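You operate a simulated robot arm through the tools that you are given. There is no shell and no other tool. Be economical: measure what you need, move in short steps, check, and stop when the job is done.

Carry out the task below with a simulated robot arm. There is one attempt and no reset: what you move stays moved.

Task
Tap the brick weight's trim post home and load it with two rings.
Fine: use the mallet on the narrow mat and lay it back there. Drop the blue ring over the post, then the green ring on it.

It is judged by the outcome, as a careful person would: the job done as asked, and still so three seconds after it is handed in. It fails if anything else is knocked over, pushed out of place, dropped, spilled or broken.

Robot
A 7-joint arm with a two-finger gripper, on a carriage that runs on a rail from [4, -1682] to [-2, 698] (x, y) and turns from -113 to 219 degrees about z. Base frame: it is fixed where the carriage stands at the start and does not move with it; the origin is on the floor, on the carriage's upright axis, x ahead of it, y to its left, z up; the surface under the hand at the start is at about z = 880. Units: mm, degrees, N and s.
Its first joint turns from -149.0 to 149.0 degrees. Places, roughly: narrow mat [900, 600, 900]; spool post [-1200, -4200, 300]; trim post [800, 600, 1000]; trim post collar [800, 600, 1000]. Payload 2.45 kg.
The tool frame sits at the grasp point between the pads (the TCP): z along the fingers, y along the line on which they close. The tips reach 26 mm beyond it. Largest opening 96 mm; the body of the gripper starts 69 mm behind the TCP.
Orientation is that of the tool frame in the base frame, as a unit quaternion [x, y, z, w]. With the fingers straight down and closing along the base's y, the tool's x points along the base's -x, its y along +y and its z along -z.

Tools
- The arm moves only by the tool apply_moves. Its argument "deltas" is a list of rows, each a list of 6 numbers: the shift along the tool's x, y, z in mm, then the turn, a rotation vector about the tool's x, y, z in degrees. In form: [[x, y, z, rx, ry, rz], ...]. A call has 1 to 10 rows; each row shifts and turns the commanded pose from where the row before left it, along the tool's axes as they then stand. "claw" is the opening in per cent of the stroke, from 0 (shut) to 100 (fully open), set as the call begins (left out, the last holds). Each row takes 0.2 s and may step no farther than 50 mm and 8.6 degrees from the row before; otherwise, or with a gripper value out of range, the whole call is refused. A pose out of reach is approached as far as the arm can. The call stops where the force on the tool passes 50 N (or 10 N more than at its start, if that is more) or the arm is blocked; 0.2 s more then pass. The fingers move at their own pace and stop on an object; they squeeze with about 23 N. The grip force told is the motor's: it shows also when the fingers shut on nothing. Time passes only in rows, and 0.2 s behind the last, so rows that do not move let the fingers close. The reply holds the time, the measured pose of the TCP, the force on the tool along the base axes, the opening and the grip force, in the units named above and with some noise, with the torque about the TCP (base axes, N m) and any sound that the robot's microphone picked up.
- Cameras (640 x 400 px; columns grow to the right, rows downward): "scene" is now at [37.5, 193.9, 1684.8]; the picture's right is [0.29, -0.96, 0.00], its down [-0.60, -0.18, -0.78] and it looks along [0.75, 0.22, -0.62] (base axes); focal length 260 px, centre (320, 200). "wrist" rides on the gripper at [82, 3, -98] in the tool frame; the picture's right is [-0.04, 1.00, 0.00], its down [-0.73, -0.03, -0.68] and it looks along [-0.68, -0.03, 0.73] (tool axes); focal length 256 px, centre (320, 200). There is no depth. A picture from a camera that has moved, and an enlarged one, comes with that camera's place and axes in the base frame and with its lens.
- snapshot(camera): a new picture of that camera. The clock stands still meanwhile.
- lift_body(by): slides the trunk up (or, below 0, down) by that many mm; the arm and the scene camera ride with it, the base frame stays. It gives what a move gives, with no picture.
- roll_base(legs): drives the robot by 1 to 6 legs, each [ahead, left, turn to the left] in mm, mm and degrees, along the robot's own axes; the way and the turn of a leg run together, so that a leg with both is an arc; at most 1500 mm and 180 degrees a leg. The arm and the cameras ride along, it lands a little off, and it stops where it bumps. It keeps to its track: a leg is cut to what the track allows. It gives what a move gives.
- aim_head(pan, tilt): turns the head with the scene camera to pan (to the left, within 155 degrees either way) and tilt (down, from -29 to 69), counted from straight ahead of the robot. It gives what a move gives.
- inspect(camera, box): a new picture of the part [left, top, right, bottom] of that camera's present view, enlarged. The clock stands still meanwhile.
- finish_job(): hands the job in; it is judged then, once.

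Work in short steps. Places have to be worked out from the pictures, the camera data and where the tool is seen: move nearer, look again, correct. Check each grasp and each placing, and mend what went wrong. You have 120 turns and 98 pictures in all, those below and enlarged ones among them. Open the gripper and draw the arm clear of the work before you hand the job in, unless the task says otherwise; then end with one line.

The tools are called after "Request:" as a command line: name --pt "numbers of a row" for each row, then --argument value for the rest, lists and objects as JSON in quotes. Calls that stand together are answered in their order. apply_moves: Moves the arm, as the interface text tells. Its arguments: {"type":"object","properties":{"deltas":{"type":"array","items":{"type":"array","items":{"type":"number"}}},"claw":{"type":"number"}},"required":["deltas"]} The other tools are called the same way: lift_body (by) slides the trunk up or down; roll_base (legs) drives the base; aim_head (pan, tilt) turns the head that bears the scene camera; snapshot (camera) takes a picture; inspect (camera, box) takes an enlarged picture of a part of a camera's view; finish_job () hands the job in.

At the start:

```text
t: 0.0
tcp_pos: [726.8, 223.1, 999.4]
ee_rot: [-0.001, 1.0, 0.0, 0.0]
contact_force: [-0.5, 0.9, -0.3]
wrist_torque: [0.0, -0.03, 0.02]
grip_width: 96.1
finger_force: 0.0
trunk travel left (down, up): [-675.0, 35.0]
robot x, y, heading: [2.7, -1.3, 0.1]
head pan, tilt: [16.6, 38.4]
```

scene: 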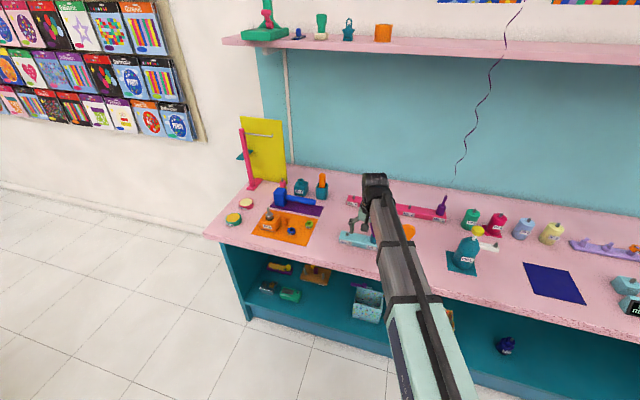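
wrist: 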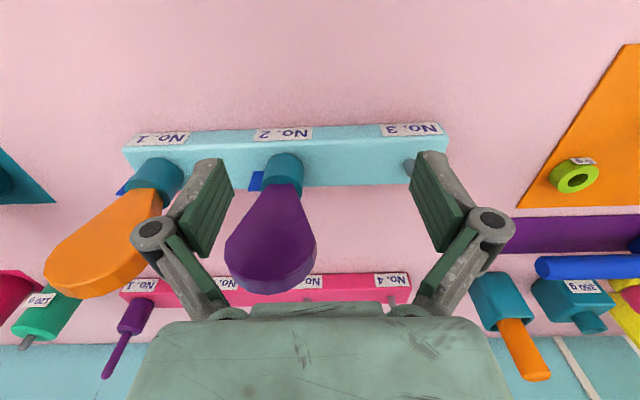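

I start by enlarging the part of the scene with the mats.

Request:
inspect --camera "scene" --box '[210, 160, 370, 260]'

Request:
inspect --camera "scene" --box '[400, 180, 640, 330]'

```text
4.00 times, centred on (290, 210) of scene
camera zoom: at [37.5, 193.9, 1684.8], right [0.29, -0.96, 0.0], down [-0.6, -0.18, -0.78], along [0.75, 0.22, -0.62], focal length 1038 px, centre (440, 160)
```

zoom: 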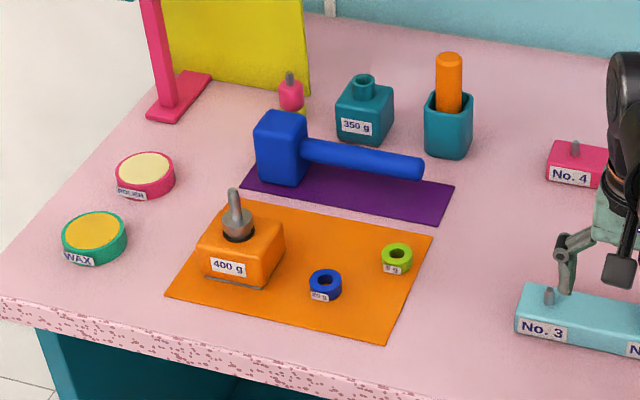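

```text
2.67 times, centred on (520, 255) of scene
camera zoom: at [37.5, 193.9, 1684.8], right [0.29, -0.96, 0.0], down [-0.6, -0.18, -0.78], along [0.75, 0.22, -0.62], focal length 692 px, centre (-213, 53)
```

zoom: 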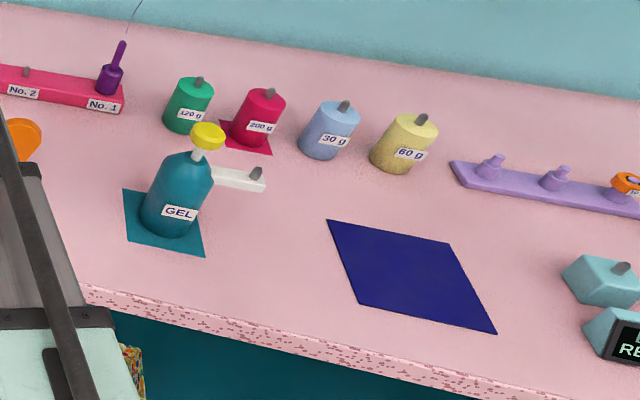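

The brick (400 g, with its post), the blue and green rings and the mallet are all at y 480–670. I raise the arm, then drive left so the work sits ahead of the robot.

Request:
apply_moves --pt "0 0 -50 0 0 0" --pt "0 0 -50 0 0 0" --pt "0 0 -50 0 0 0"

Request:
roll_base --legs '[[0, 350, 0]]'

Request:
snapshot --camera "wrist"

Request:
snapshot --camera "scene"

```text
t: 0.8
tcp_pos: [726.6, 222.4, 1149.6]
ee_rot: [0.0, 1.0, 0.0, -0.001]
contact_force: [-0.2, -0.9, 1.4]
wrist_torque: [-0.03, -0.01, -0.02]
grip_width: 96.2
finger_force: 0.1
trunk travel left (down, up): [-675.0, 35.0]
robot x, y, heading: [-1.3, -2.7, -0.2]
head pan, tilt: [16.6, 38.4]
```

```text
t: 3.0
tcp_pos: [729.1, 558.2, 1148.1]
ee_rot: [0.003, 1.0, 0.001, -0.001]
contact_force: [-0.7, 0.8, 0.0]
wrist_torque: [-0.01, -0.01, -0.01]
grip_width: 95.7
finger_force: 0.1
trunk travel left (down, up): [-675.0, 35.0]
robot x, y, heading: [0.8, 341.6, -0.4]
head pan, tilt: [16.6, 38.4]
```

```text
93 pictures are left
camera wrist: at [646.2, 560.9, 1247.4], right [0.05, 1.0, 0.0], down [0.73, -0.03, 0.68], along [0.68, -0.03, -0.73], focal length 256 px, centre (320, 200)
```

wrist: 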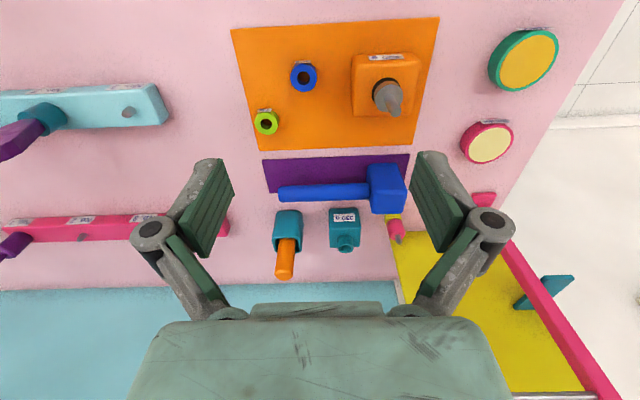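

```text
92 pictures are left
camera scene: at [38.2, 534.2, 1684.8], right [0.28, -0.96, 0.0], down [-0.6, -0.17, -0.78], along [0.75, 0.22, -0.62], focal length 260 px, centre (320, 200)
```

scene: 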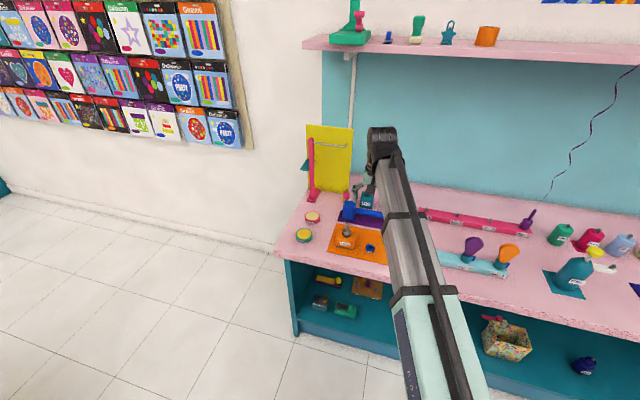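

A good overhead view. I enlarge it to measure the parts.

Request:
inspect --camera "wrist" --box '[220, 10, 460, 160]'

Request:
inspect --camera "wrist" --box '[240, 140, 440, 265]'

```text
2.67 times, centred on (340, 85) of wrist
camera zoom: at [646.2, 560.9, 1247.4], right [0.05, 1.0, 0.0], down [0.73, -0.03, 0.68], along [0.68, -0.03, -0.73], focal length 683 px, centre (267, 507)
```

zoom: 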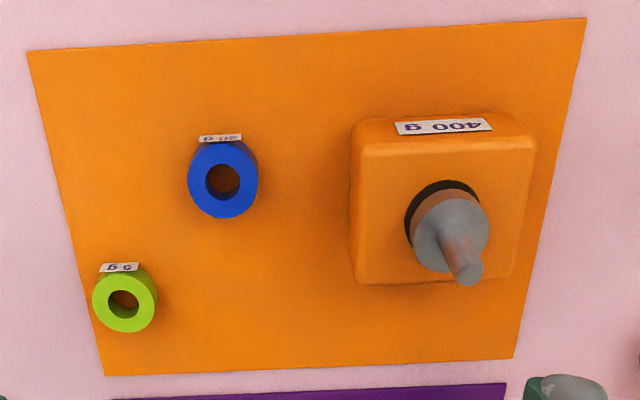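

```text
3.20 times, centred on (340, 202) of wrist
camera zoom: at [646.2, 560.9, 1247.4], right [0.05, 1.0, 0.0], down [0.73, -0.03, 0.68], along [0.68, -0.03, -0.73], focal length 819 px, centre (256, 192)
```

zoom: 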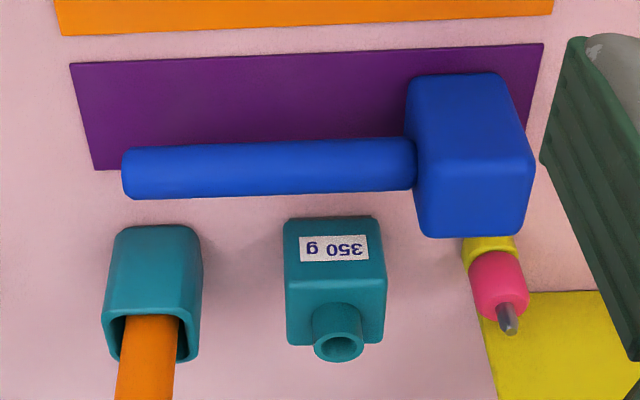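

Measured: mallet head is about x 908–960, y 630–682, z up to 946, standing on its face with the handle toward −y. Brick collar is near (767, 638), rings near (756, 534) and (817, 473). I drive further left so everything is within reach.

Request:
roll_base --legs '[[0, 290, 0]]'

```text
t: 5.0
tcp_pos: [725.8, 855.1, 1148.9]
ee_rot: [0.002, 1.0, 0.0, 0.0]
contact_force: [-0.1, 0.3, -0.3]
wrist_torque: [-0.02, 0.02, -0.01]
grip_width: 96.0
finger_force: 0.1
trunk travel left (down, up): [-675.0, 35.0]
robot x, y, heading: [-1.7, 635.8, -0.2]
head pan, tilt: [16.6, 38.4]
```

I move across to y≈655 and yaw the tool +90° so that the fingers close along x.

Request:
apply_moves --pt "0 -50 0 0 0 0" --pt "0 -50 0 0 0 0" --pt "0 -50 0 0 0 0" --pt "0 -50 0 0 0 0" --pt "-50 0 0 0 0 0" --pt "-50 0 0 0 0 0"

Request:
apply_moves --pt "0 0 0 0 0 8.5" --pt "0 0 0 0 0 8.5" --pt "0 0 0 0 0 8.5" --pt "0 0 0 0 0 8.5" --pt "0 0 0 0 0 8.5" --pt "0 0 0 0 0 8.5" --pt "0 0 0 0 0 8.5" --pt "0 0 0 0 0 8.5" --pt "0 0 0 0 0 8.5" --pt "0 0 0 0 0 8.5"

Request:
apply_moves --pt "0 0 0 0 0 5" --pt "0 0 0 0 0 0"

Request:
snapshot --camera "wrist"

Request:
aim_head --pan 0 --tilt 40

Request:
snapshot --camera "scene"

```text
t: 6.5
tcp_pos: [826.9, 656.4, 1146.6]
ee_rot: [0.002, 1.0, -0.001, 0.0]
contact_force: [0.0, 0.3, 0.0]
wrist_torque: [-0.04, 0.04, 0.01]
grip_width: 95.9
finger_force: 0.0
trunk travel left (down, up): [-675.0, 35.0]
robot x, y, heading: [-2.6, 632.1, -0.1]
head pan, tilt: [16.6, 38.4]
```

```text
t: 8.7
tcp_pos: [825.8, 655.1, 1150.3]
ee_rot: [0.678, 0.735, 0.0, 0.0]
contact_force: [0.3, 0.2, 0.4]
wrist_torque: [-0.02, 0.01, -0.02]
grip_width: 96.3
finger_force: 0.1
trunk travel left (down, up): [-675.0, 35.0]
robot x, y, heading: [-3.3, 632.9, -0.4]
head pan, tilt: [16.6, 38.4]
```

```text
t: 9.2
tcp_pos: [825.5, 654.6, 1148.5]
ee_rot: [0.708, 0.706, 0.0, 0.0]
contact_force: [0.0, -0.1, -0.5]
wrist_torque: [0.02, 0.03, -0.03]
grip_width: 96.1
finger_force: 0.1
trunk travel left (down, up): [-675.0, 35.0]
robot x, y, heading: [0.8, 634.8, 0.0]
head pan, tilt: [16.6, 38.4]
```

```text
89 pictures are left
camera wrist: at [829.4, 735.6, 1247.4], right [1.0, -0.04, 0.0], down [-0.03, -0.73, 0.68], along [-0.03, -0.68, -0.73], focal length 256 px, centre (320, 200)
```

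wrist: 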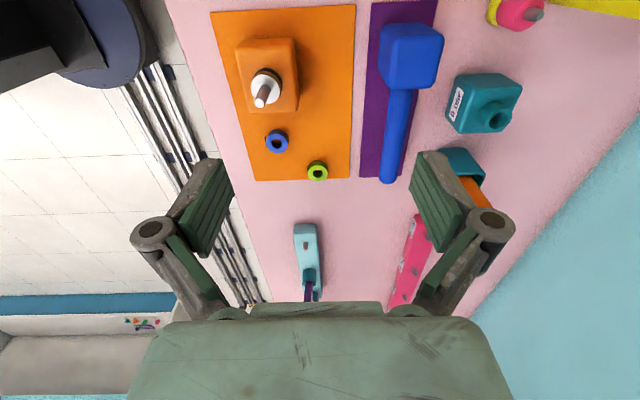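

```text
t: 10.0
tcp_pos: [825.9, 653.8, 1149.1]
ee_rot: [0.708, 0.706, 0.0, 0.0]
contact_force: [-0.4, 0.3, 0.1]
wrist_torque: [-0.01, 0.02, -0.04]
grip_width: 96.2
finger_force: 0.1
trunk travel left (down, up): [-675.0, 35.0]
robot x, y, heading: [-3.1, 636.5, 0.0]
head pan, tilt: [0.0, 40.0]
```

```text
88 pictures are left
camera scene: at [39.1, 804.1, 1682.4], right [0.0, -1.0, 0.0], down [-0.64, 0.0, -0.77], along [0.77, 0.0, -0.64], focal length 260 px, centre (320, 200)
```

scene: 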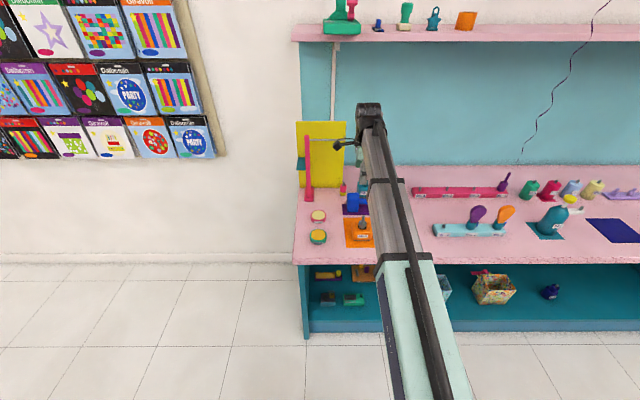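

Second viewpoint for triangulation: I enlarge the brick and mallet region.

Request:
inspect --camera "wrist" --box '[210, 0, 450, 150]'

Request:
inspect --camera "scene" --box '[290, 170, 386, 260]'

```text
2.67 times, centred on (330, 75) of wrist
camera zoom: at [829.3, 735.6, 1247.4], right [1.0, -0.04, 0.0], down [-0.03, -0.73, 0.68], along [-0.03, -0.68, -0.73], focal length 683 px, centre (293, 533)
```

zoom: 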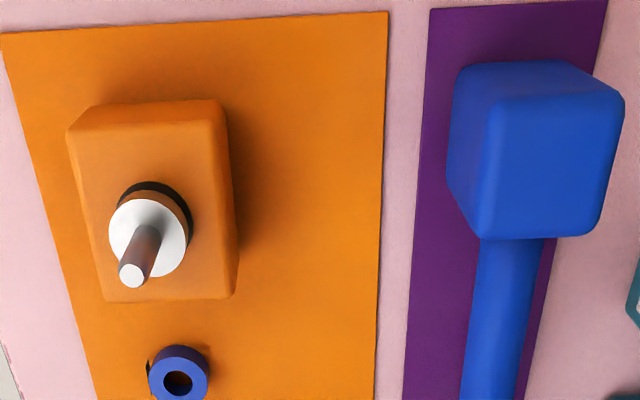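

```text
4.44 times, centred on (338, 215) of scene
camera zoom: at [39.1, 804.1, 1682.4], right [0.0, -1.0, 0.0], down [-0.64, 0.0, -0.77], along [0.77, 0.0, -0.64], focal length 1154 px, centre (240, 133)
```

zoom: 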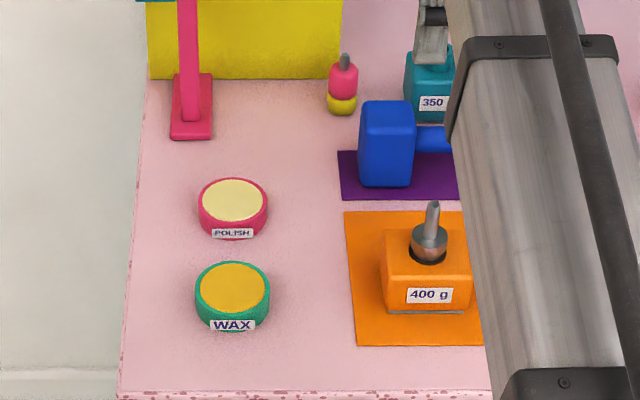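

Triangulated: post tip ≈ (764.5, 633.5, 994), collar ≈ (764, 636, 926), mallet head top centre ≈ (928, 655, ~950). I move over the head and part way down to check.

Request:
apply_moves --pt "0 50 0 0 0 0" --pt "1 50 0 0 0 0" --pt "0 3 50 0 0 0" --pt "0 0 50 0 0 0" --pt "0 0 0 0 0 0" --claw 100

Request:
snapshot --camera "wrist"

Request:
snapshot --camera "scene"

```text
t: 11.2
tcp_pos: [927.0, 655.5, 1046.7]
ee_rot: [0.709, 0.706, 0.0, 0.0]
contact_force: [0.6, -0.8, 0.2]
wrist_torque: [-0.02, 0.0, 0.0]
grip_width: 96.2
finger_force: 0.0
trunk travel left (down, up): [-675.0, 35.0]
robot x, y, heading: [-0.8, 632.2, -0.4]
head pan, tilt: [0.0, 40.0]
```

```text
85 pictures are left
camera wrist: at [931.5, 737.3, 1145.5], right [1.0, -0.04, 0.0], down [-0.03, -0.73, 0.68], along [-0.03, -0.68, -0.73], focal length 256 px, centre (320, 200)
```

wrist: 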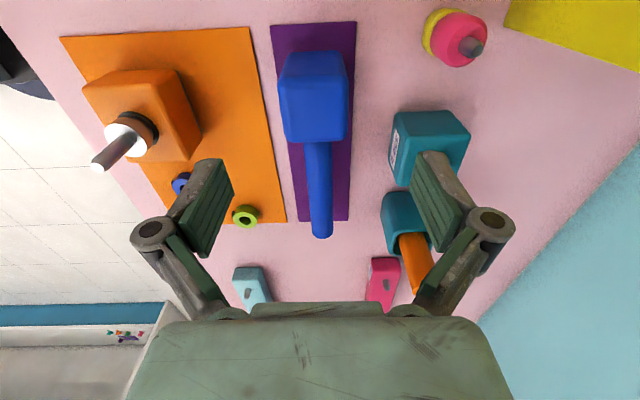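

```text
84 pictures are left
camera scene: at [39.3, 804.0, 1682.4], right [0.0, -1.0, 0.0], down [-0.64, 0.0, -0.77], along [0.77, 0.0, -0.64], focal length 260 px, centre (320, 200)
```

scene: 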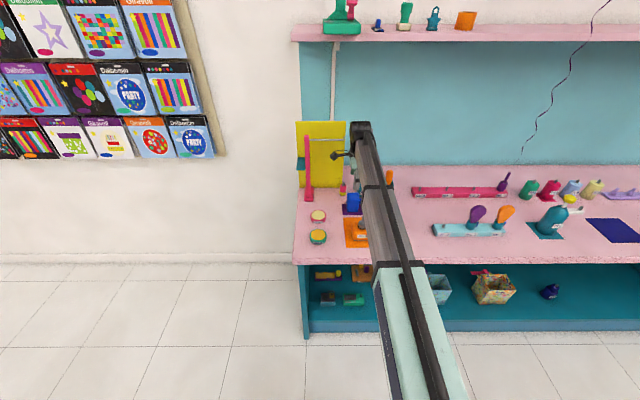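

Head centre re-measured at about (925, 651). I narrow slightly, descend to z≈930 straddling the head in x.

Request:
apply_moves --pt "-4 -2 0 0 0 0" --pt "0 0 40 0 0 0" --pt "0 0 30 0 0 0" --pt "0 0 25 0 0 0" --pt "0 0 22 0 0 0" --pt "0 0 0 0 0 0" --claw 85

Request:
snapshot --camera "wrist"

```text
t: 12.6
tcp_pos: [925.7, 651.4, 929.0]
ee_rot: [0.709, 0.705, 0.0, 0.0]
contact_force: [0.1, 0.6, -0.1]
wrist_torque: [0.01, -0.01, -0.02]
grip_width: 81.5
finger_force: 0.0
trunk travel left (down, up): [-675.0, 35.0]
robot x, y, heading: [-1.4, 638.1, -0.2]
head pan, tilt: [0.0, 40.0]
```

```text
83 pictures are left
camera wrist: at [929.7, 732.3, 1028.8], right [1.0, -0.04, 0.0], down [-0.03, -0.73, 0.68], along [-0.03, -0.68, -0.73], focal length 256 px, centre (320, 200)
```

wrist: 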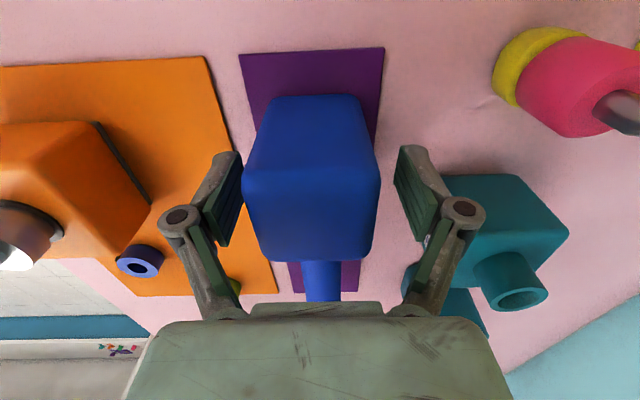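

The head sits cleanly between the fingers; I close on it.

Request:
apply_moves --pt "0 0 0 0 0 0" --pt "0 0 0 0 0 0" --pt "0 0 0 0 0 0" --claw 0

Request:
apply_moves --pt "0 0 -10 0 0 0" --pt "0 0 -30 0 0 0" --pt "0 0 -40 0 0 0" --pt "0 0 -40 0 0 0" --pt "0 0 0 0 0 0"

Request:
snapshot --camera "wrist"

Request:
inspect --camera "scene" --box '[290, 110, 450, 260]'

```text
t: 13.4
tcp_pos: [925.2, 651.9, 931.5]
ee_rot: [0.708, 0.706, 0.0, 0.0]
contact_force: [-4.9, -0.2, 5.2]
wrist_torque: [-0.03, -0.01, 0.0]
grip_width: 51.4
finger_force: 23.3
trunk travel left (down, up): [-675.0, 35.0]
robot x, y, heading: [-1.7, 634.5, -0.3]
head pan, tilt: [0.0, 40.0]
```

```text
t: 14.6
tcp_pos: [924.5, 652.0, 1051.8]
ee_rot: [0.708, 0.706, 0.0, 0.0]
contact_force: [-0.1, 0.0, 0.0]
wrist_torque: [-0.02, -0.01, 0.01]
grip_width: 0.0
finger_force: 22.7
trunk travel left (down, up): [-675.0, 35.0]
robot x, y, heading: [-2.7, 632.0, -0.5]
head pan, tilt: [0.0, 40.0]
```

```text
82 pictures are left
camera wrist: at [928.1, 733.4, 1150.6], right [1.0, -0.04, 0.0], down [-0.03, -0.73, 0.68], along [-0.03, -0.68, -0.73], focal length 256 px, centre (320, 200)
```

wrist: 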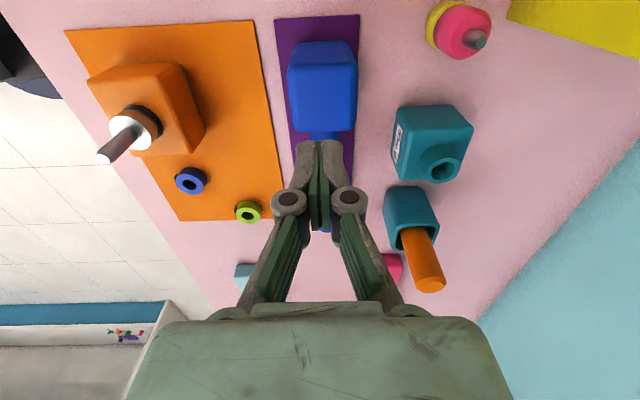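

```text
2.67 times, centred on (370, 185) of scene
camera zoom: at [38.9, 804.0, 1682.4], right [0.0, -1.0, 0.0], down [-0.64, 0.0, -0.77], along [0.77, 0.0, -0.64], focal length 692 px, centre (187, 240)
```

zoom: 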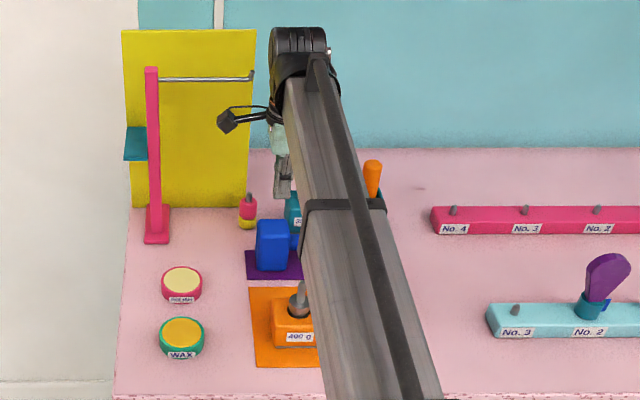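

The grip slipped off the head (fingers shut on nothing), but the mallet still stands in place. I grip the handle just beside the head instead: shift to y≈605 with a ~62 mm opening and check from part-way.

Request:
apply_moves --pt "-47 2 0 0 0 0" --pt "0 0 40 0 0 0" --pt "0 0 20 0 0 0" --pt "0 0 0 0 0 0" --claw 66

Request:
snapshot --camera "wrist"

```text
t: 15.6
tcp_pos: [927.5, 606.2, 992.2]
ee_rot: [0.708, 0.706, 0.001, 0.0]
contact_force: [0.3, 0.5, 0.4]
wrist_torque: [0.01, -0.02, 0.0]
grip_width: 63.5
finger_force: 0.1
trunk travel left (down, up): [-675.0, 35.0]
robot x, y, heading: [-1.4, 635.8, -0.4]
head pan, tilt: [0.0, 40.0]
```

```text
80 pictures are left
camera wrist: at [930.1, 686.3, 1091.4], right [1.0, -0.04, 0.0], down [-0.03, -0.73, 0.68], along [-0.03, -0.68, -0.73], focal length 256 px, centre (320, 200)
```

wrist: 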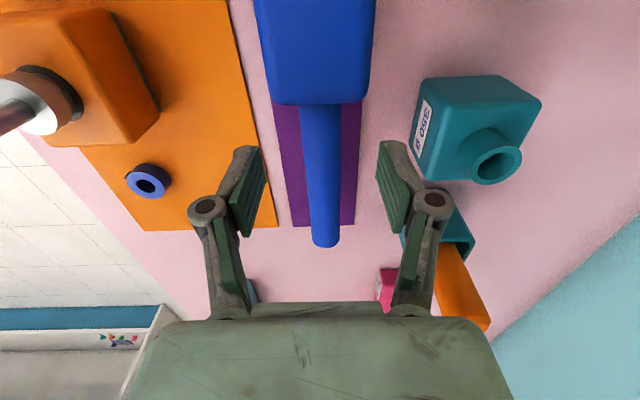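

The handle is centred between the fingers with ~10 mm clear of the head. I descend to z≈920 and close.

Request:
apply_moves --pt "3 -1 30 0 0 0" --pt "0 0 25 0 0 0" --pt "0 0 17 0 0 0" --pt "0 0 0 0 0 0"

Request:
apply_moves --pt "0 0 0 0 0 0" --pt "0 0 0 0 0 0" --pt "0 0 0 0 0 0" --claw 0

Request:
apply_moves --pt "0 0 -10 0 0 0" --pt "0 0 -10 0 0 0" --pt "0 0 0 0 0 0"

Request:
snapshot --camera "wrist"

Request:
inspect --camera "scene" --box '[290, 110, 450, 260]'

```text
t: 16.6
tcp_pos: [927.4, 609.0, 918.4]
ee_rot: [0.708, 0.706, 0.0, 0.0]
contact_force: [-0.8, 0.1, 0.4]
wrist_torque: [-0.01, -0.03, -0.02]
grip_width: 63.3
finger_force: 0.1
trunk travel left (down, up): [-675.0, 35.0]
robot x, y, heading: [-2.7, 635.7, -0.6]
head pan, tilt: [0.0, 40.0]
```

```text
t: 17.4
tcp_pos: [926.1, 608.6, 921.5]
ee_rot: [0.708, 0.706, 0.001, 0.0]
contact_force: [2.9, -0.2, 5.6]
wrist_torque: [0.05, -0.01, -0.02]
grip_width: 25.2
finger_force: 22.6
trunk travel left (down, up): [-675.0, 35.0]
robot x, y, heading: [-1.1, 633.7, -0.2]
head pan, tilt: [0.0, 40.0]
```

```text
t: 18.2
tcp_pos: [928.4, 608.6, 940.4]
ee_rot: [0.708, 0.706, 0.0, 0.0]
contact_force: [-1.0, 0.2, -3.0]
wrist_torque: [-0.13, 0.01, 0.0]
grip_width: 25.6
finger_force: 23.6
trunk travel left (down, up): [-675.0, 35.0]
robot x, y, heading: [-1.6, 632.3, -0.5]
head pan, tilt: [0.0, 40.0]
```

```text
79 pictures are left
camera wrist: at [931.5, 689.4, 1038.1], right [1.0, -0.04, 0.0], down [-0.03, -0.73, 0.68], along [-0.03, -0.68, -0.73], focal length 256 px, centre (320, 200)
```

wrist: 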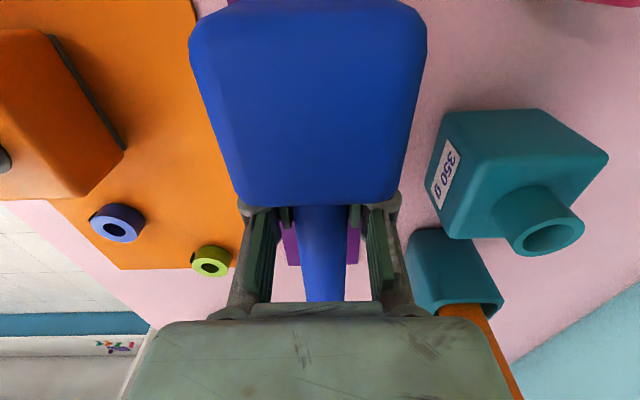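

```text
2.67 times, centred on (370, 185) of scene
camera zoom: at [39.5, 804.0, 1682.4], right [0.0, -1.0, 0.0], down [-0.64, 0.0, -0.77], along [0.77, 0.0, -0.64], focal length 692 px, centre (187, 240)
```

zoom: 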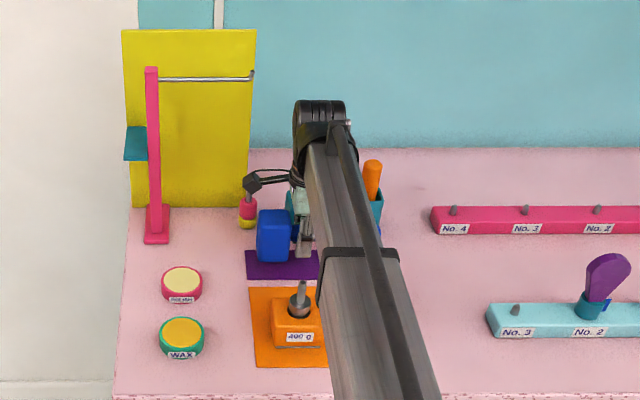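

Mallet held (≈3 N, level). I lift it to clear the post and carry it so the head is over the post, then look.

Request:
apply_moves --pt "0 0 -30 0 0 0" --pt "0 0 -40 0 0 0" --pt "0 0 -40 0 0 0" --pt "0 0 -35 0 0 0" --pt "0 -30 0 0 0 0" --pt "-8 -40 0 0 0 0" --pt "-10 -40 0 0 0 0" --pt "0 -30 0 0 0 0" --pt "0 -22 0 0 0 0" --pt "0 0 0 0 0 0"

Request:
snapshot --camera "wrist"

Request:
inspect --camera "scene" --box '[290, 110, 450, 260]'

```text
t: 20.4
tcp_pos: [766.6, 591.0, 1084.9]
ee_rot: [0.708, 0.706, 0.0, -0.001]
contact_force: [-1.0, -0.9, -2.9]
wrist_torque: [-0.13, -0.02, 0.02]
grip_width: 25.7
finger_force: 22.8
trunk travel left (down, up): [-675.0, 35.0]
robot x, y, heading: [-2.7, 633.1, -0.3]
head pan, tilt: [0.0, 40.0]
```

```text
77 pictures are left
camera wrist: at [769.8, 672.0, 1183.3], right [1.0, -0.04, 0.0], down [-0.03, -0.73, 0.68], along [-0.03, -0.68, -0.73], focal length 256 px, centre (320, 200)
```

wrist: 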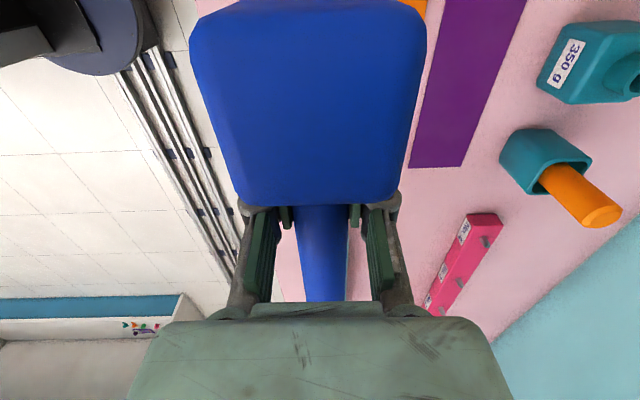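

```text
2.67 times, centred on (370, 185) of scene
camera zoom: at [39.2, 804.0, 1682.4], right [0.0, -1.0, 0.0], down [-0.64, 0.0, -0.77], along [0.77, 0.0, -0.64], focal length 692 px, centre (187, 240)
```

zoom: 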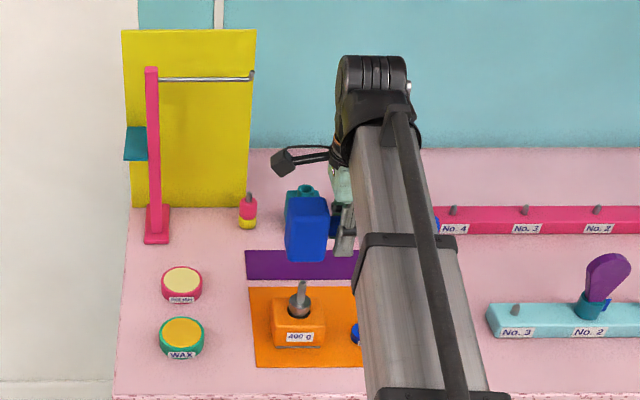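

Head is above the post in both views. I come down gently until I feel contact.

Request:
apply_moves --pt "0 0 20 0 0 0" --pt "0 0 10 0 0 0" --pt "0 0 5 0 0 0" --pt "0 0 3 0 0 0" --pt "0 0 3 0 0 0" --pt "0 0 3 0 0 0"

Request:
inspect --camera "scene" --box '[330, 170, 394, 250]'

```text
t: 21.8
tcp_pos: [766.2, 589.2, 1040.5]
ee_rot: [0.708, 0.706, 0.0, 0.0]
contact_force: [0.5, 0.1, -3.8]
wrist_torque: [-0.12, -0.01, -0.03]
grip_width: 25.7
finger_force: 22.7
trunk travel left (down, up): [-675.0, 35.0]
robot x, y, heading: [3.5, 636.8, -0.3]
head pan, tilt: [0.0, 40.0]
```

```text
5.00 times, centred on (362, 210) of scene
camera zoom: at [39.4, 804.0, 1682.4], right [0.0, -1.0, 0.0], down [-0.64, 0.0, -0.77], along [0.77, 0.0, -0.64], focal length 1298 px, centre (110, 150)
```

zoom: 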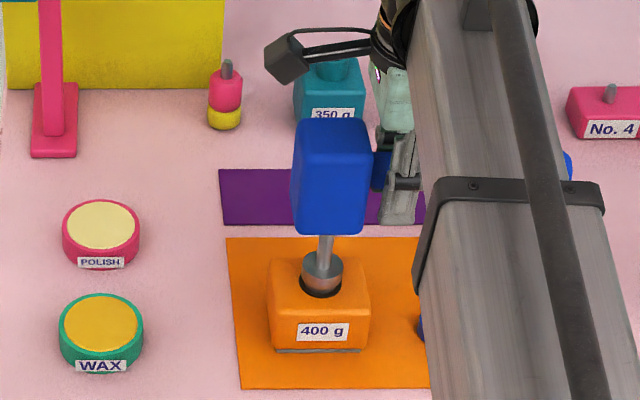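

Just about touching. I continue in small steps.

Request:
apply_moves --pt "0 0 2 0 0 0" --pt "0 0 2 0 0 0" --pt "0 0 2 0 0 0" --pt "0 0 2 0 0 0"

```text
t: 22.8
tcp_pos: [765.2, 590.4, 1032.1]
ee_rot: [0.708, 0.706, 0.001, 0.001]
contact_force: [-0.3, -1.5, -2.3]
wrist_torque: [-0.12, 0.0, 0.02]
grip_width: 25.7
finger_force: 23.6
trunk travel left (down, up): [-675.0, 35.0]
robot x, y, heading: [-0.8, 632.9, -0.1]
head pan, tilt: [0.0, 40.0]
```

Request:
apply_moves --pt "0 0 2 0 0 0" --pt "0 0 2 0 0 0" --pt "0 0 2 0 0 0"

Request:
inspect --camera "scene" --box '[330, 170, 394, 250]'

```text
t: 23.6
tcp_pos: [765.3, 588.9, 1028.3]
ee_rot: [0.708, 0.706, 0.001, 0.001]
contact_force: [1.8, 0.9, 13.5]
wrist_torque: [0.64, -0.01, -0.08]
grip_width: 25.6
finger_force: 23.2
trunk travel left (down, up): [-675.0, 35.0]
robot x, y, heading: [-3.3, 633.4, -0.2]
head pan, tilt: [0.0, 40.0]
```

```text
5.00 times, centred on (362, 210) of scene
camera zoom: at [37.8, 804.0, 1682.8], right [0.0, -1.0, 0.0], down [-0.64, 0.0, -0.77], along [0.77, 0.0, -0.64], focal length 1298 px, centre (110, 150)
```

zoom: 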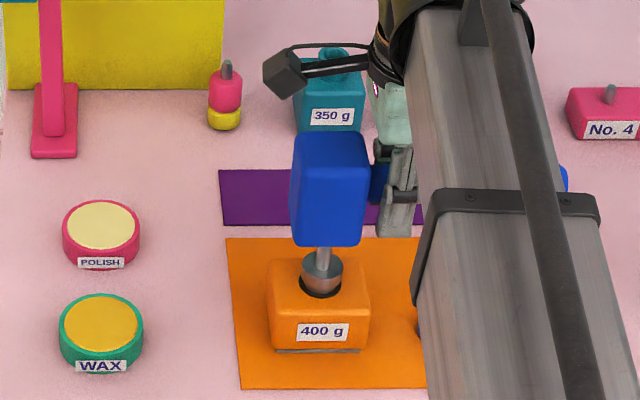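

Contact at TCP z≈1028.5, 16 N, at a 47 mm lever. I lift off, shift so the post meets the head nearer the handle (less twist in the grip), and give a light tap.

Request:
apply_moves --pt "0 0 -6 0 0 0" --pt "12 0 -9 0 0 0" --pt "0 0 0 0 0 0" --pt "0 0 16 0 0 0" --pt "0 0 -16 0 0 0"

Request:
inspect --camera "scene" --box '[330, 170, 394, 250]'

```text
t: 24.8
tcp_pos: [764.2, 603.5, 1042.0]
ee_rot: [0.708, 0.706, -0.001, 0.0]
contact_force: [0.8, 0.8, -3.0]
wrist_torque: [-0.13, -0.06, -0.04]
grip_width: 25.4
finger_force: 22.7
trunk travel left (down, up): [-675.0, 35.0]
robot x, y, heading: [0.6, 635.9, -0.3]
head pan, tilt: [0.0, 40.0]
```

```text
5.00 times, centred on (362, 210) of scene
camera zoom: at [39.2, 804.0, 1682.4], right [0.0, -1.0, 0.0], down [-0.64, 0.0, -0.77], along [0.77, 0.0, -0.64], focal length 1298 px, centre (110, 150)
```

zoom: 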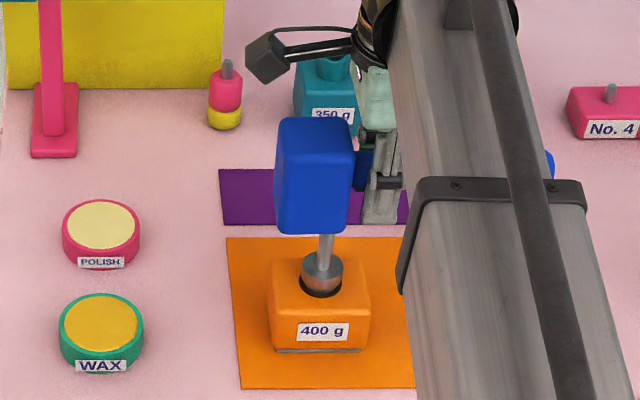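

No clear motion yet. I strike harder: a 28 mm stroke ending ~13 mm below the first contact height.

Request:
apply_moves --pt "0 0 -10 0 0 0" --pt "0 0 38 0 0 0"

Request:
inspect --camera "scene" --box '[330, 170, 394, 250]'

```text
t: 25.4
tcp_pos: [764.3, 599.4, 1016.6]
ee_rot: [0.709, 0.706, 0.001, 0.001]
contact_force: [0.2, -3.8, 14.4]
wrist_torque: [0.37, 0.04, -0.02]
grip_width: 28.7
finger_force: 23.1
trunk travel left (down, up): [-675.0, 35.0]
robot x, y, heading: [2.4, 631.4, -0.4]
head pan, tilt: [0.0, 40.0]
```

```text
5.00 times, centred on (362, 210) of scene
camera zoom: at [37.1, 803.3, 1683.1], right [0.0, -1.0, 0.0], down [-0.64, 0.0, -0.77], along [0.77, 0.0, -0.64], focal length 1298 px, centre (110, 150)
```

zoom: 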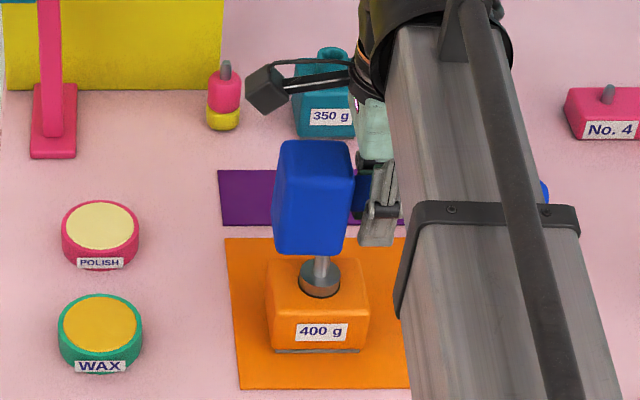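

The post has moved down some. I back off straight up to look at it.

Request:
apply_moves --pt "0 0 -30 0 0 0" --pt "0 0 -30 0 0 0" --pt "0 0 0 0 0 0"

Request:
inspect --camera "scene" --box '[330, 170, 394, 250]'

Request:
snapshot --camera "wrist"

```text
t: 26.2
tcp_pos: [764.2, 601.2, 1075.6]
ee_rot: [0.708, 0.706, 0.0, 0.0]
contact_force: [0.4, 0.0, -2.9]
wrist_torque: [-0.18, -0.01, 0.0]
grip_width: 25.2
finger_force: 22.5
trunk travel left (down, up): [-675.0, 35.0]
robot x, y, heading: [-1.3, 634.8, -0.2]
head pan, tilt: [0.0, 40.0]
```

```text
5.00 times, centred on (362, 210) of scene
camera zoom: at [39.4, 804.0, 1682.4], right [0.0, -1.0, 0.0], down [-0.64, 0.0, -0.77], along [0.77, 0.0, -0.64], focal length 1298 px, centre (110, 150)
```

zoom: 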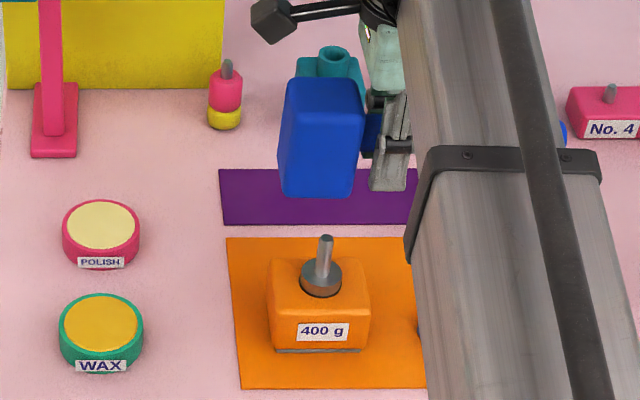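

```text
70 pictures are left
camera wrist: at [768.2, 682.6, 1174.7], right [1.0, -0.04, 0.0], down [-0.03, -0.73, 0.68], along [-0.03, -0.68, -0.73], focal length 256 px, centre (320, 200)
```

wrist: 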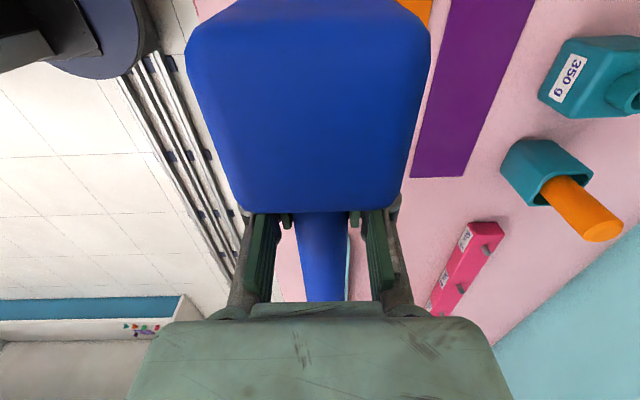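

Mallet still held. I zoom on the post to see whether the flange is fully home.

Request:
inspect --camera "scene" --box '[348, 212, 376, 242]'

```text
13.33 times, centred on (362, 227) of scene
camera zoom: at [39.4, 804.0, 1682.4], right [0.0, -1.0, 0.0], down [-0.64, 0.0, -0.77], along [0.77, 0.0, -0.64], focal length 3462 px, centre (-240, -160)
```

zoom: 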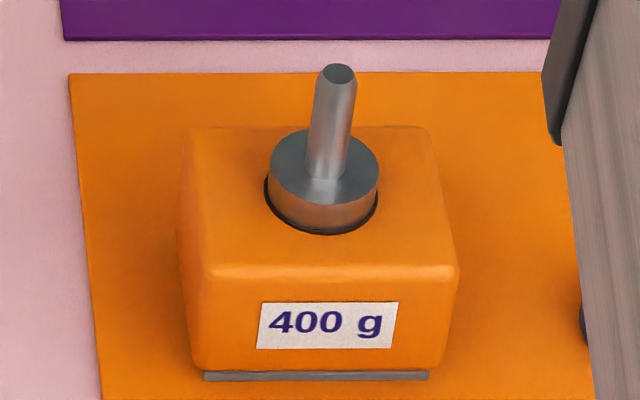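

The post went down ~7 mm; a thin dark gap may remain under the flange. I tap again to see whether it seats further.

Request:
apply_moves --pt "0 0 25 0 0 0" --pt "0 0 10 0 0 0" --pt "0 0 0 0 0 0" --pt "0 0 34 0 0 0"

Request:
apply_moves --pt "0 0 -30 0 0 0" --pt "0 0 -30 0 0 0" --pt "0 0 0 0 0 0"

Request:
inspect --camera "scene" --box '[348, 212, 376, 242]'

Request:
snapshot --camera "wrist"

```text
t: 27.2
tcp_pos: [765.2, 598.0, 1009.9]
ee_rot: [0.709, 0.705, 0.0, 0.002]
contact_force: [0.0, -8.5, 15.1]
wrist_torque: [0.24, 0.02, 0.02]
grip_width: 29.3
finger_force: 23.3
trunk travel left (down, up): [-675.0, 35.0]
robot x, y, heading: [-1.7, 636.5, -0.0]
head pan, tilt: [0.0, 40.0]
```

```text
t: 28.0
tcp_pos: [765.1, 601.0, 1065.2]
ee_rot: [0.708, 0.706, 0.0, 0.0]
contact_force: [-0.1, 0.9, -3.2]
wrist_torque: [-0.15, -0.01, -0.02]
grip_width: 26.5
finger_force: 23.7
trunk travel left (down, up): [-675.0, 35.0]
robot x, y, heading: [-2.9, 635.4, -0.3]
head pan, tilt: [0.0, 40.0]
```

```text
13.33 times, centred on (362, 227) of scene
camera zoom: at [39.4, 804.0, 1682.4], right [0.0, -1.0, 0.0], down [-0.64, 0.0, -0.77], along [0.77, 0.0, -0.64], focal length 3462 px, centre (-240, -160)
```

zoom: 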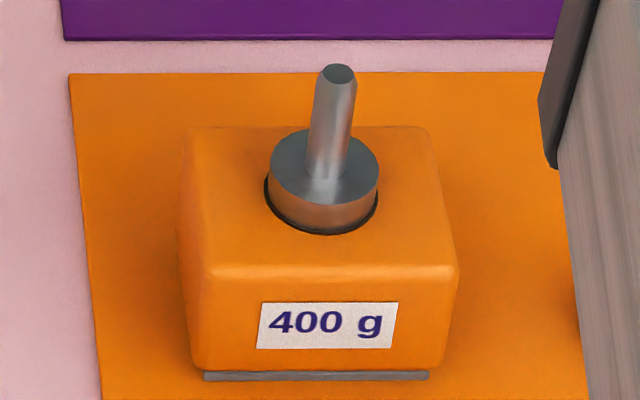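

```text
67 pictures are left
camera wrist: at [769.1, 682.2, 1164.4], right [1.0, -0.04, 0.0], down [-0.03, -0.73, 0.68], along [-0.03, -0.68, -0.73], focal length 256 px, centre (320, 200)
```

wrist: 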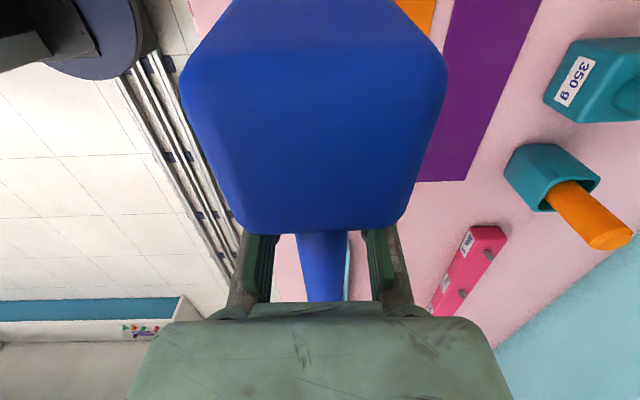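

Post unmoved by the second strike — it appears seated. The mallet has pitched a little in the grip, so I check its attitude before laying it back.

Request:
apply_moves --pt "0 0 -30 0 0 0" --pt "0 0 -20 0 0 0" --pt "0 0 0 0 0 0"

Request:
inspect --camera "scene" --box '[320, 130, 416, 250]'

```text
t: 28.8
tcp_pos: [764.5, 601.5, 1115.8]
ee_rot: [0.708, 0.706, 0.0, 0.0]
contact_force: [0.2, 0.0, -3.4]
wrist_torque: [-0.1, 0.02, -0.04]
grip_width: 25.2
finger_force: 23.6
trunk travel left (down, up): [-675.0, 35.0]
robot x, y, heading: [2.6, 632.2, -0.3]
head pan, tilt: [0.0, 40.0]
```

```text
3.33 times, centred on (368, 190) of scene
camera zoom: at [39.4, 804.0, 1682.4], right [0.0, -1.0, 0.0], down [-0.64, 0.0, -0.77], along [0.77, 0.0, -0.64], focal length 865 px, centre (160, 233)
```

zoom: 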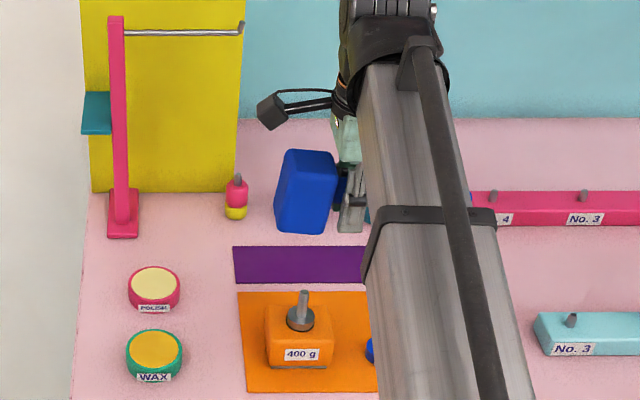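

The mallet is head-up by ~8–9° in the grip. I tilt the tool by −8° about its y to level the mallet and compare with the earlier view.

Request:
apply_moves --pt "0 30 0 0 -4 0" --pt "0 40 0 0 -4.5 0" --pt "0 40 0 0 0 0" --pt "0 30 0 0 0 0" --pt "0 21 0 0 0 0" --pt "0 0 0 0 0 0"

Request:
snapshot --camera "wrist"

Request:
inspect --camera "scene" --box '[320, 130, 416, 250]'

```text
t: 30.2
tcp_pos: [928.0, 600.9, 1114.5]
ee_rot: [0.706, 0.704, -0.052, 0.053]
contact_force: [-0.4, -0.3, -2.4]
wrist_torque: [-0.16, 0.01, 0.0]
grip_width: 25.3
finger_force: 23.5
trunk travel left (down, up): [-675.0, 35.0]
robot x, y, heading: [-3.2, 631.1, -0.1]
head pan, tilt: [0.0, 40.0]
```

```text
65 pictures are left
camera wrist: at [931.4, 695.5, 1200.1], right [1.0, -0.04, 0.01], down [-0.03, -0.62, 0.78], along [-0.03, -0.78, -0.63], focal length 256 px, centre (320, 200)
```

wrist: 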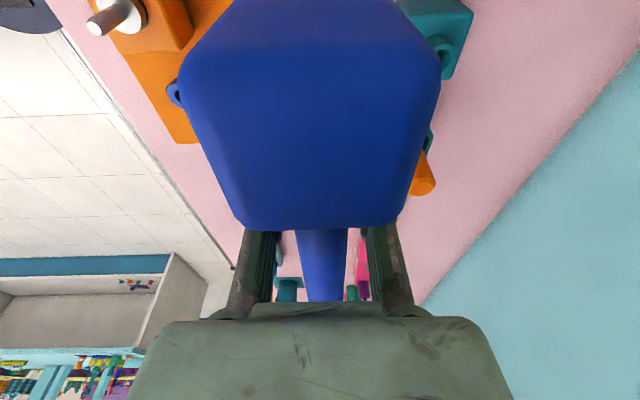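

```text
3.33 times, centred on (368, 190) of scene
camera zoom: at [39.6, 804.0, 1682.4], right [0.0, -1.0, 0.0], down [-0.64, 0.0, -0.77], along [0.77, 0.0, -0.64], focal length 865 px, centre (160, 233)
```

zoom: 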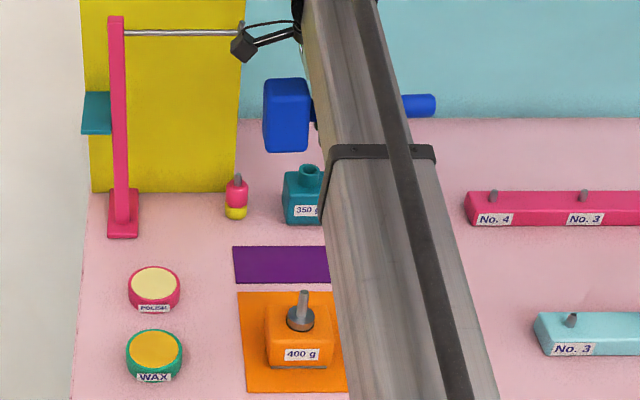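

Handle and head edges show I over-corrected: now ~4° head-down. I take back 4°, and descend toward the mat.

Request:
apply_moves --pt "2 -1 0 0 4.3 0" --pt "3 0 40 0 0 0" --pt "3 0 40 0 0 0" --pt "3 0 40 0 0 0" --pt "3 0 40 0 0 0" --pt "0 0 0 0 0 0"

Request:
inspect --camera "scene" --box '[290, 170, 386, 260]'

Request:
snapshot --camera "wrist"

```text
t: 31.6
tcp_pos: [924.9, 603.3, 953.8]
ee_rot: [0.707, 0.706, -0.026, 0.026]
contact_force: [0.2, -0.2, -3.9]
wrist_torque: [-0.14, 0.02, 0.02]
grip_width: 25.3
finger_force: 22.8
trunk travel left (down, up): [-675.0, 35.0]
robot x, y, heading: [-4.9, 636.4, -0.3]
head pan, tilt: [0.0, 40.0]
```

```text
4.44 times, centred on (338, 215) of scene
camera zoom: at [39.7, 804.0, 1682.4], right [0.0, -1.0, 0.0], down [-0.64, 0.0, -0.77], along [0.77, 0.0, -0.64], focal length 1154 px, centre (240, 133)
```

zoom: 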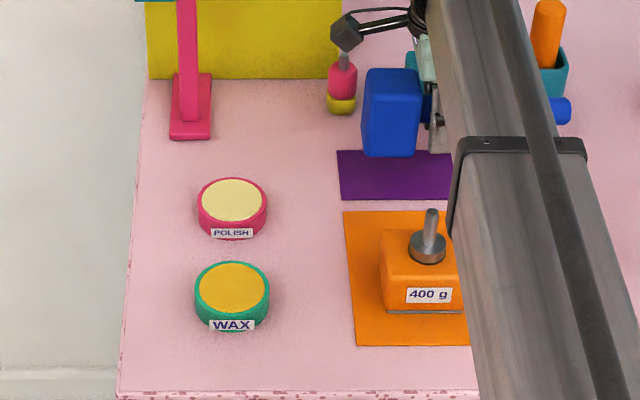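

```text
62 pictures are left
camera wrist: at [929.1, 691.7, 1046.5], right [1.0, -0.04, 0.0], down [-0.03, -0.68, 0.73], along [-0.03, -0.73, -0.68], focal length 256 px, centre (320, 200)
```

wrist: 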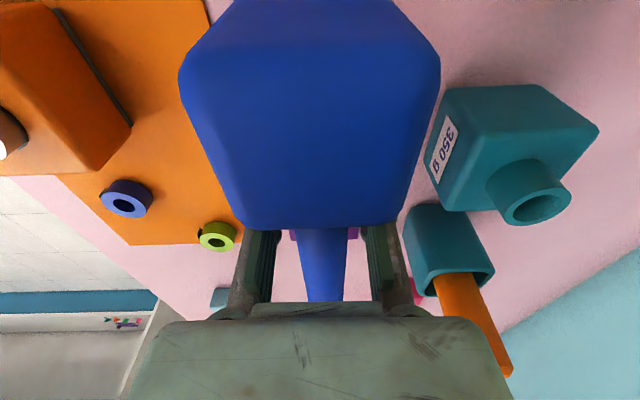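

Head is level and aligned with its old spot. I lower to the mat with small steps until contact.

Request:
apply_moves --pt "1 0 15 0 0 0" --pt "1 1 10 0 0 0" --pt "0 0 3 0 0 0" --pt "0 0 3 0 0 0" --pt "0 0 0 0 0 0"

Request:
inspect --camera "scene" --box '[290, 170, 386, 260]'

```text
t: 32.8
tcp_pos: [927.4, 604.4, 922.6]
ee_rot: [0.708, 0.705, -0.026, 0.026]
contact_force: [-0.1, -0.6, -3.6]
wrist_torque: [-0.16, 0.01, 0.01]
grip_width: 25.4
finger_force: 23.1
trunk travel left (down, up): [-675.0, 35.0]
robot x, y, heading: [-6.1, 631.4, -0.2]
head pan, tilt: [0.0, 40.0]
```

```text
4.44 times, centred on (338, 215) of scene
camera zoom: at [39.5, 804.0, 1682.4], right [0.0, -1.0, 0.0], down [-0.64, 0.0, -0.77], along [0.77, 0.0, -0.64], focal length 1154 px, centre (240, 133)
```

zoom: 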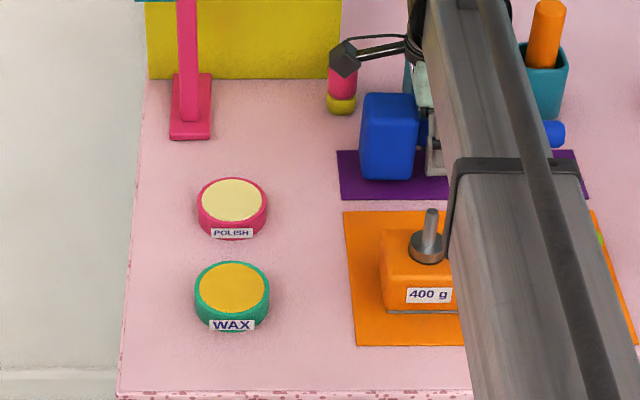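

About 8 mm to go. I continue in 2 mm steps.

Request:
apply_moves --pt "0 0 2 0 0 0" --pt "0 0 2 0 0 0" --pt "0 0 1 0 0 0" --pt "0 0 0 0 0 0"

```text
t: 33.8
tcp_pos: [927.1, 602.5, 918.4]
ee_rot: [0.707, 0.706, -0.026, 0.026]
contact_force: [-0.7, 0.3, -3.6]
wrist_torque: [-0.13, 0.0, 0.02]
grip_width: 25.5
finger_force: 23.1
trunk travel left (down, up): [-675.0, 35.0]
robot x, y, heading: [-3.4, 632.8, -0.6]
head pan, tilt: [0.0, 40.0]
```

Request:
apply_moves --pt "0 0 2 0 0 0" --pt "0 0 1 0 0 0" --pt "0 0 0 0 0 0"

```text
t: 34.6
tcp_pos: [926.6, 603.4, 915.6]
ee_rot: [0.708, 0.705, -0.025, 0.026]
contact_force: [-0.3, -1.7, 4.5]
wrist_torque: [-0.01, -0.01, -0.02]
grip_width: 26.9
finger_force: 22.9
trunk travel left (down, up): [-675.0, 35.0]
robot x, y, heading: [-3.3, 634.4, -0.2]
head pan, tilt: [0.0, 40.0]
```

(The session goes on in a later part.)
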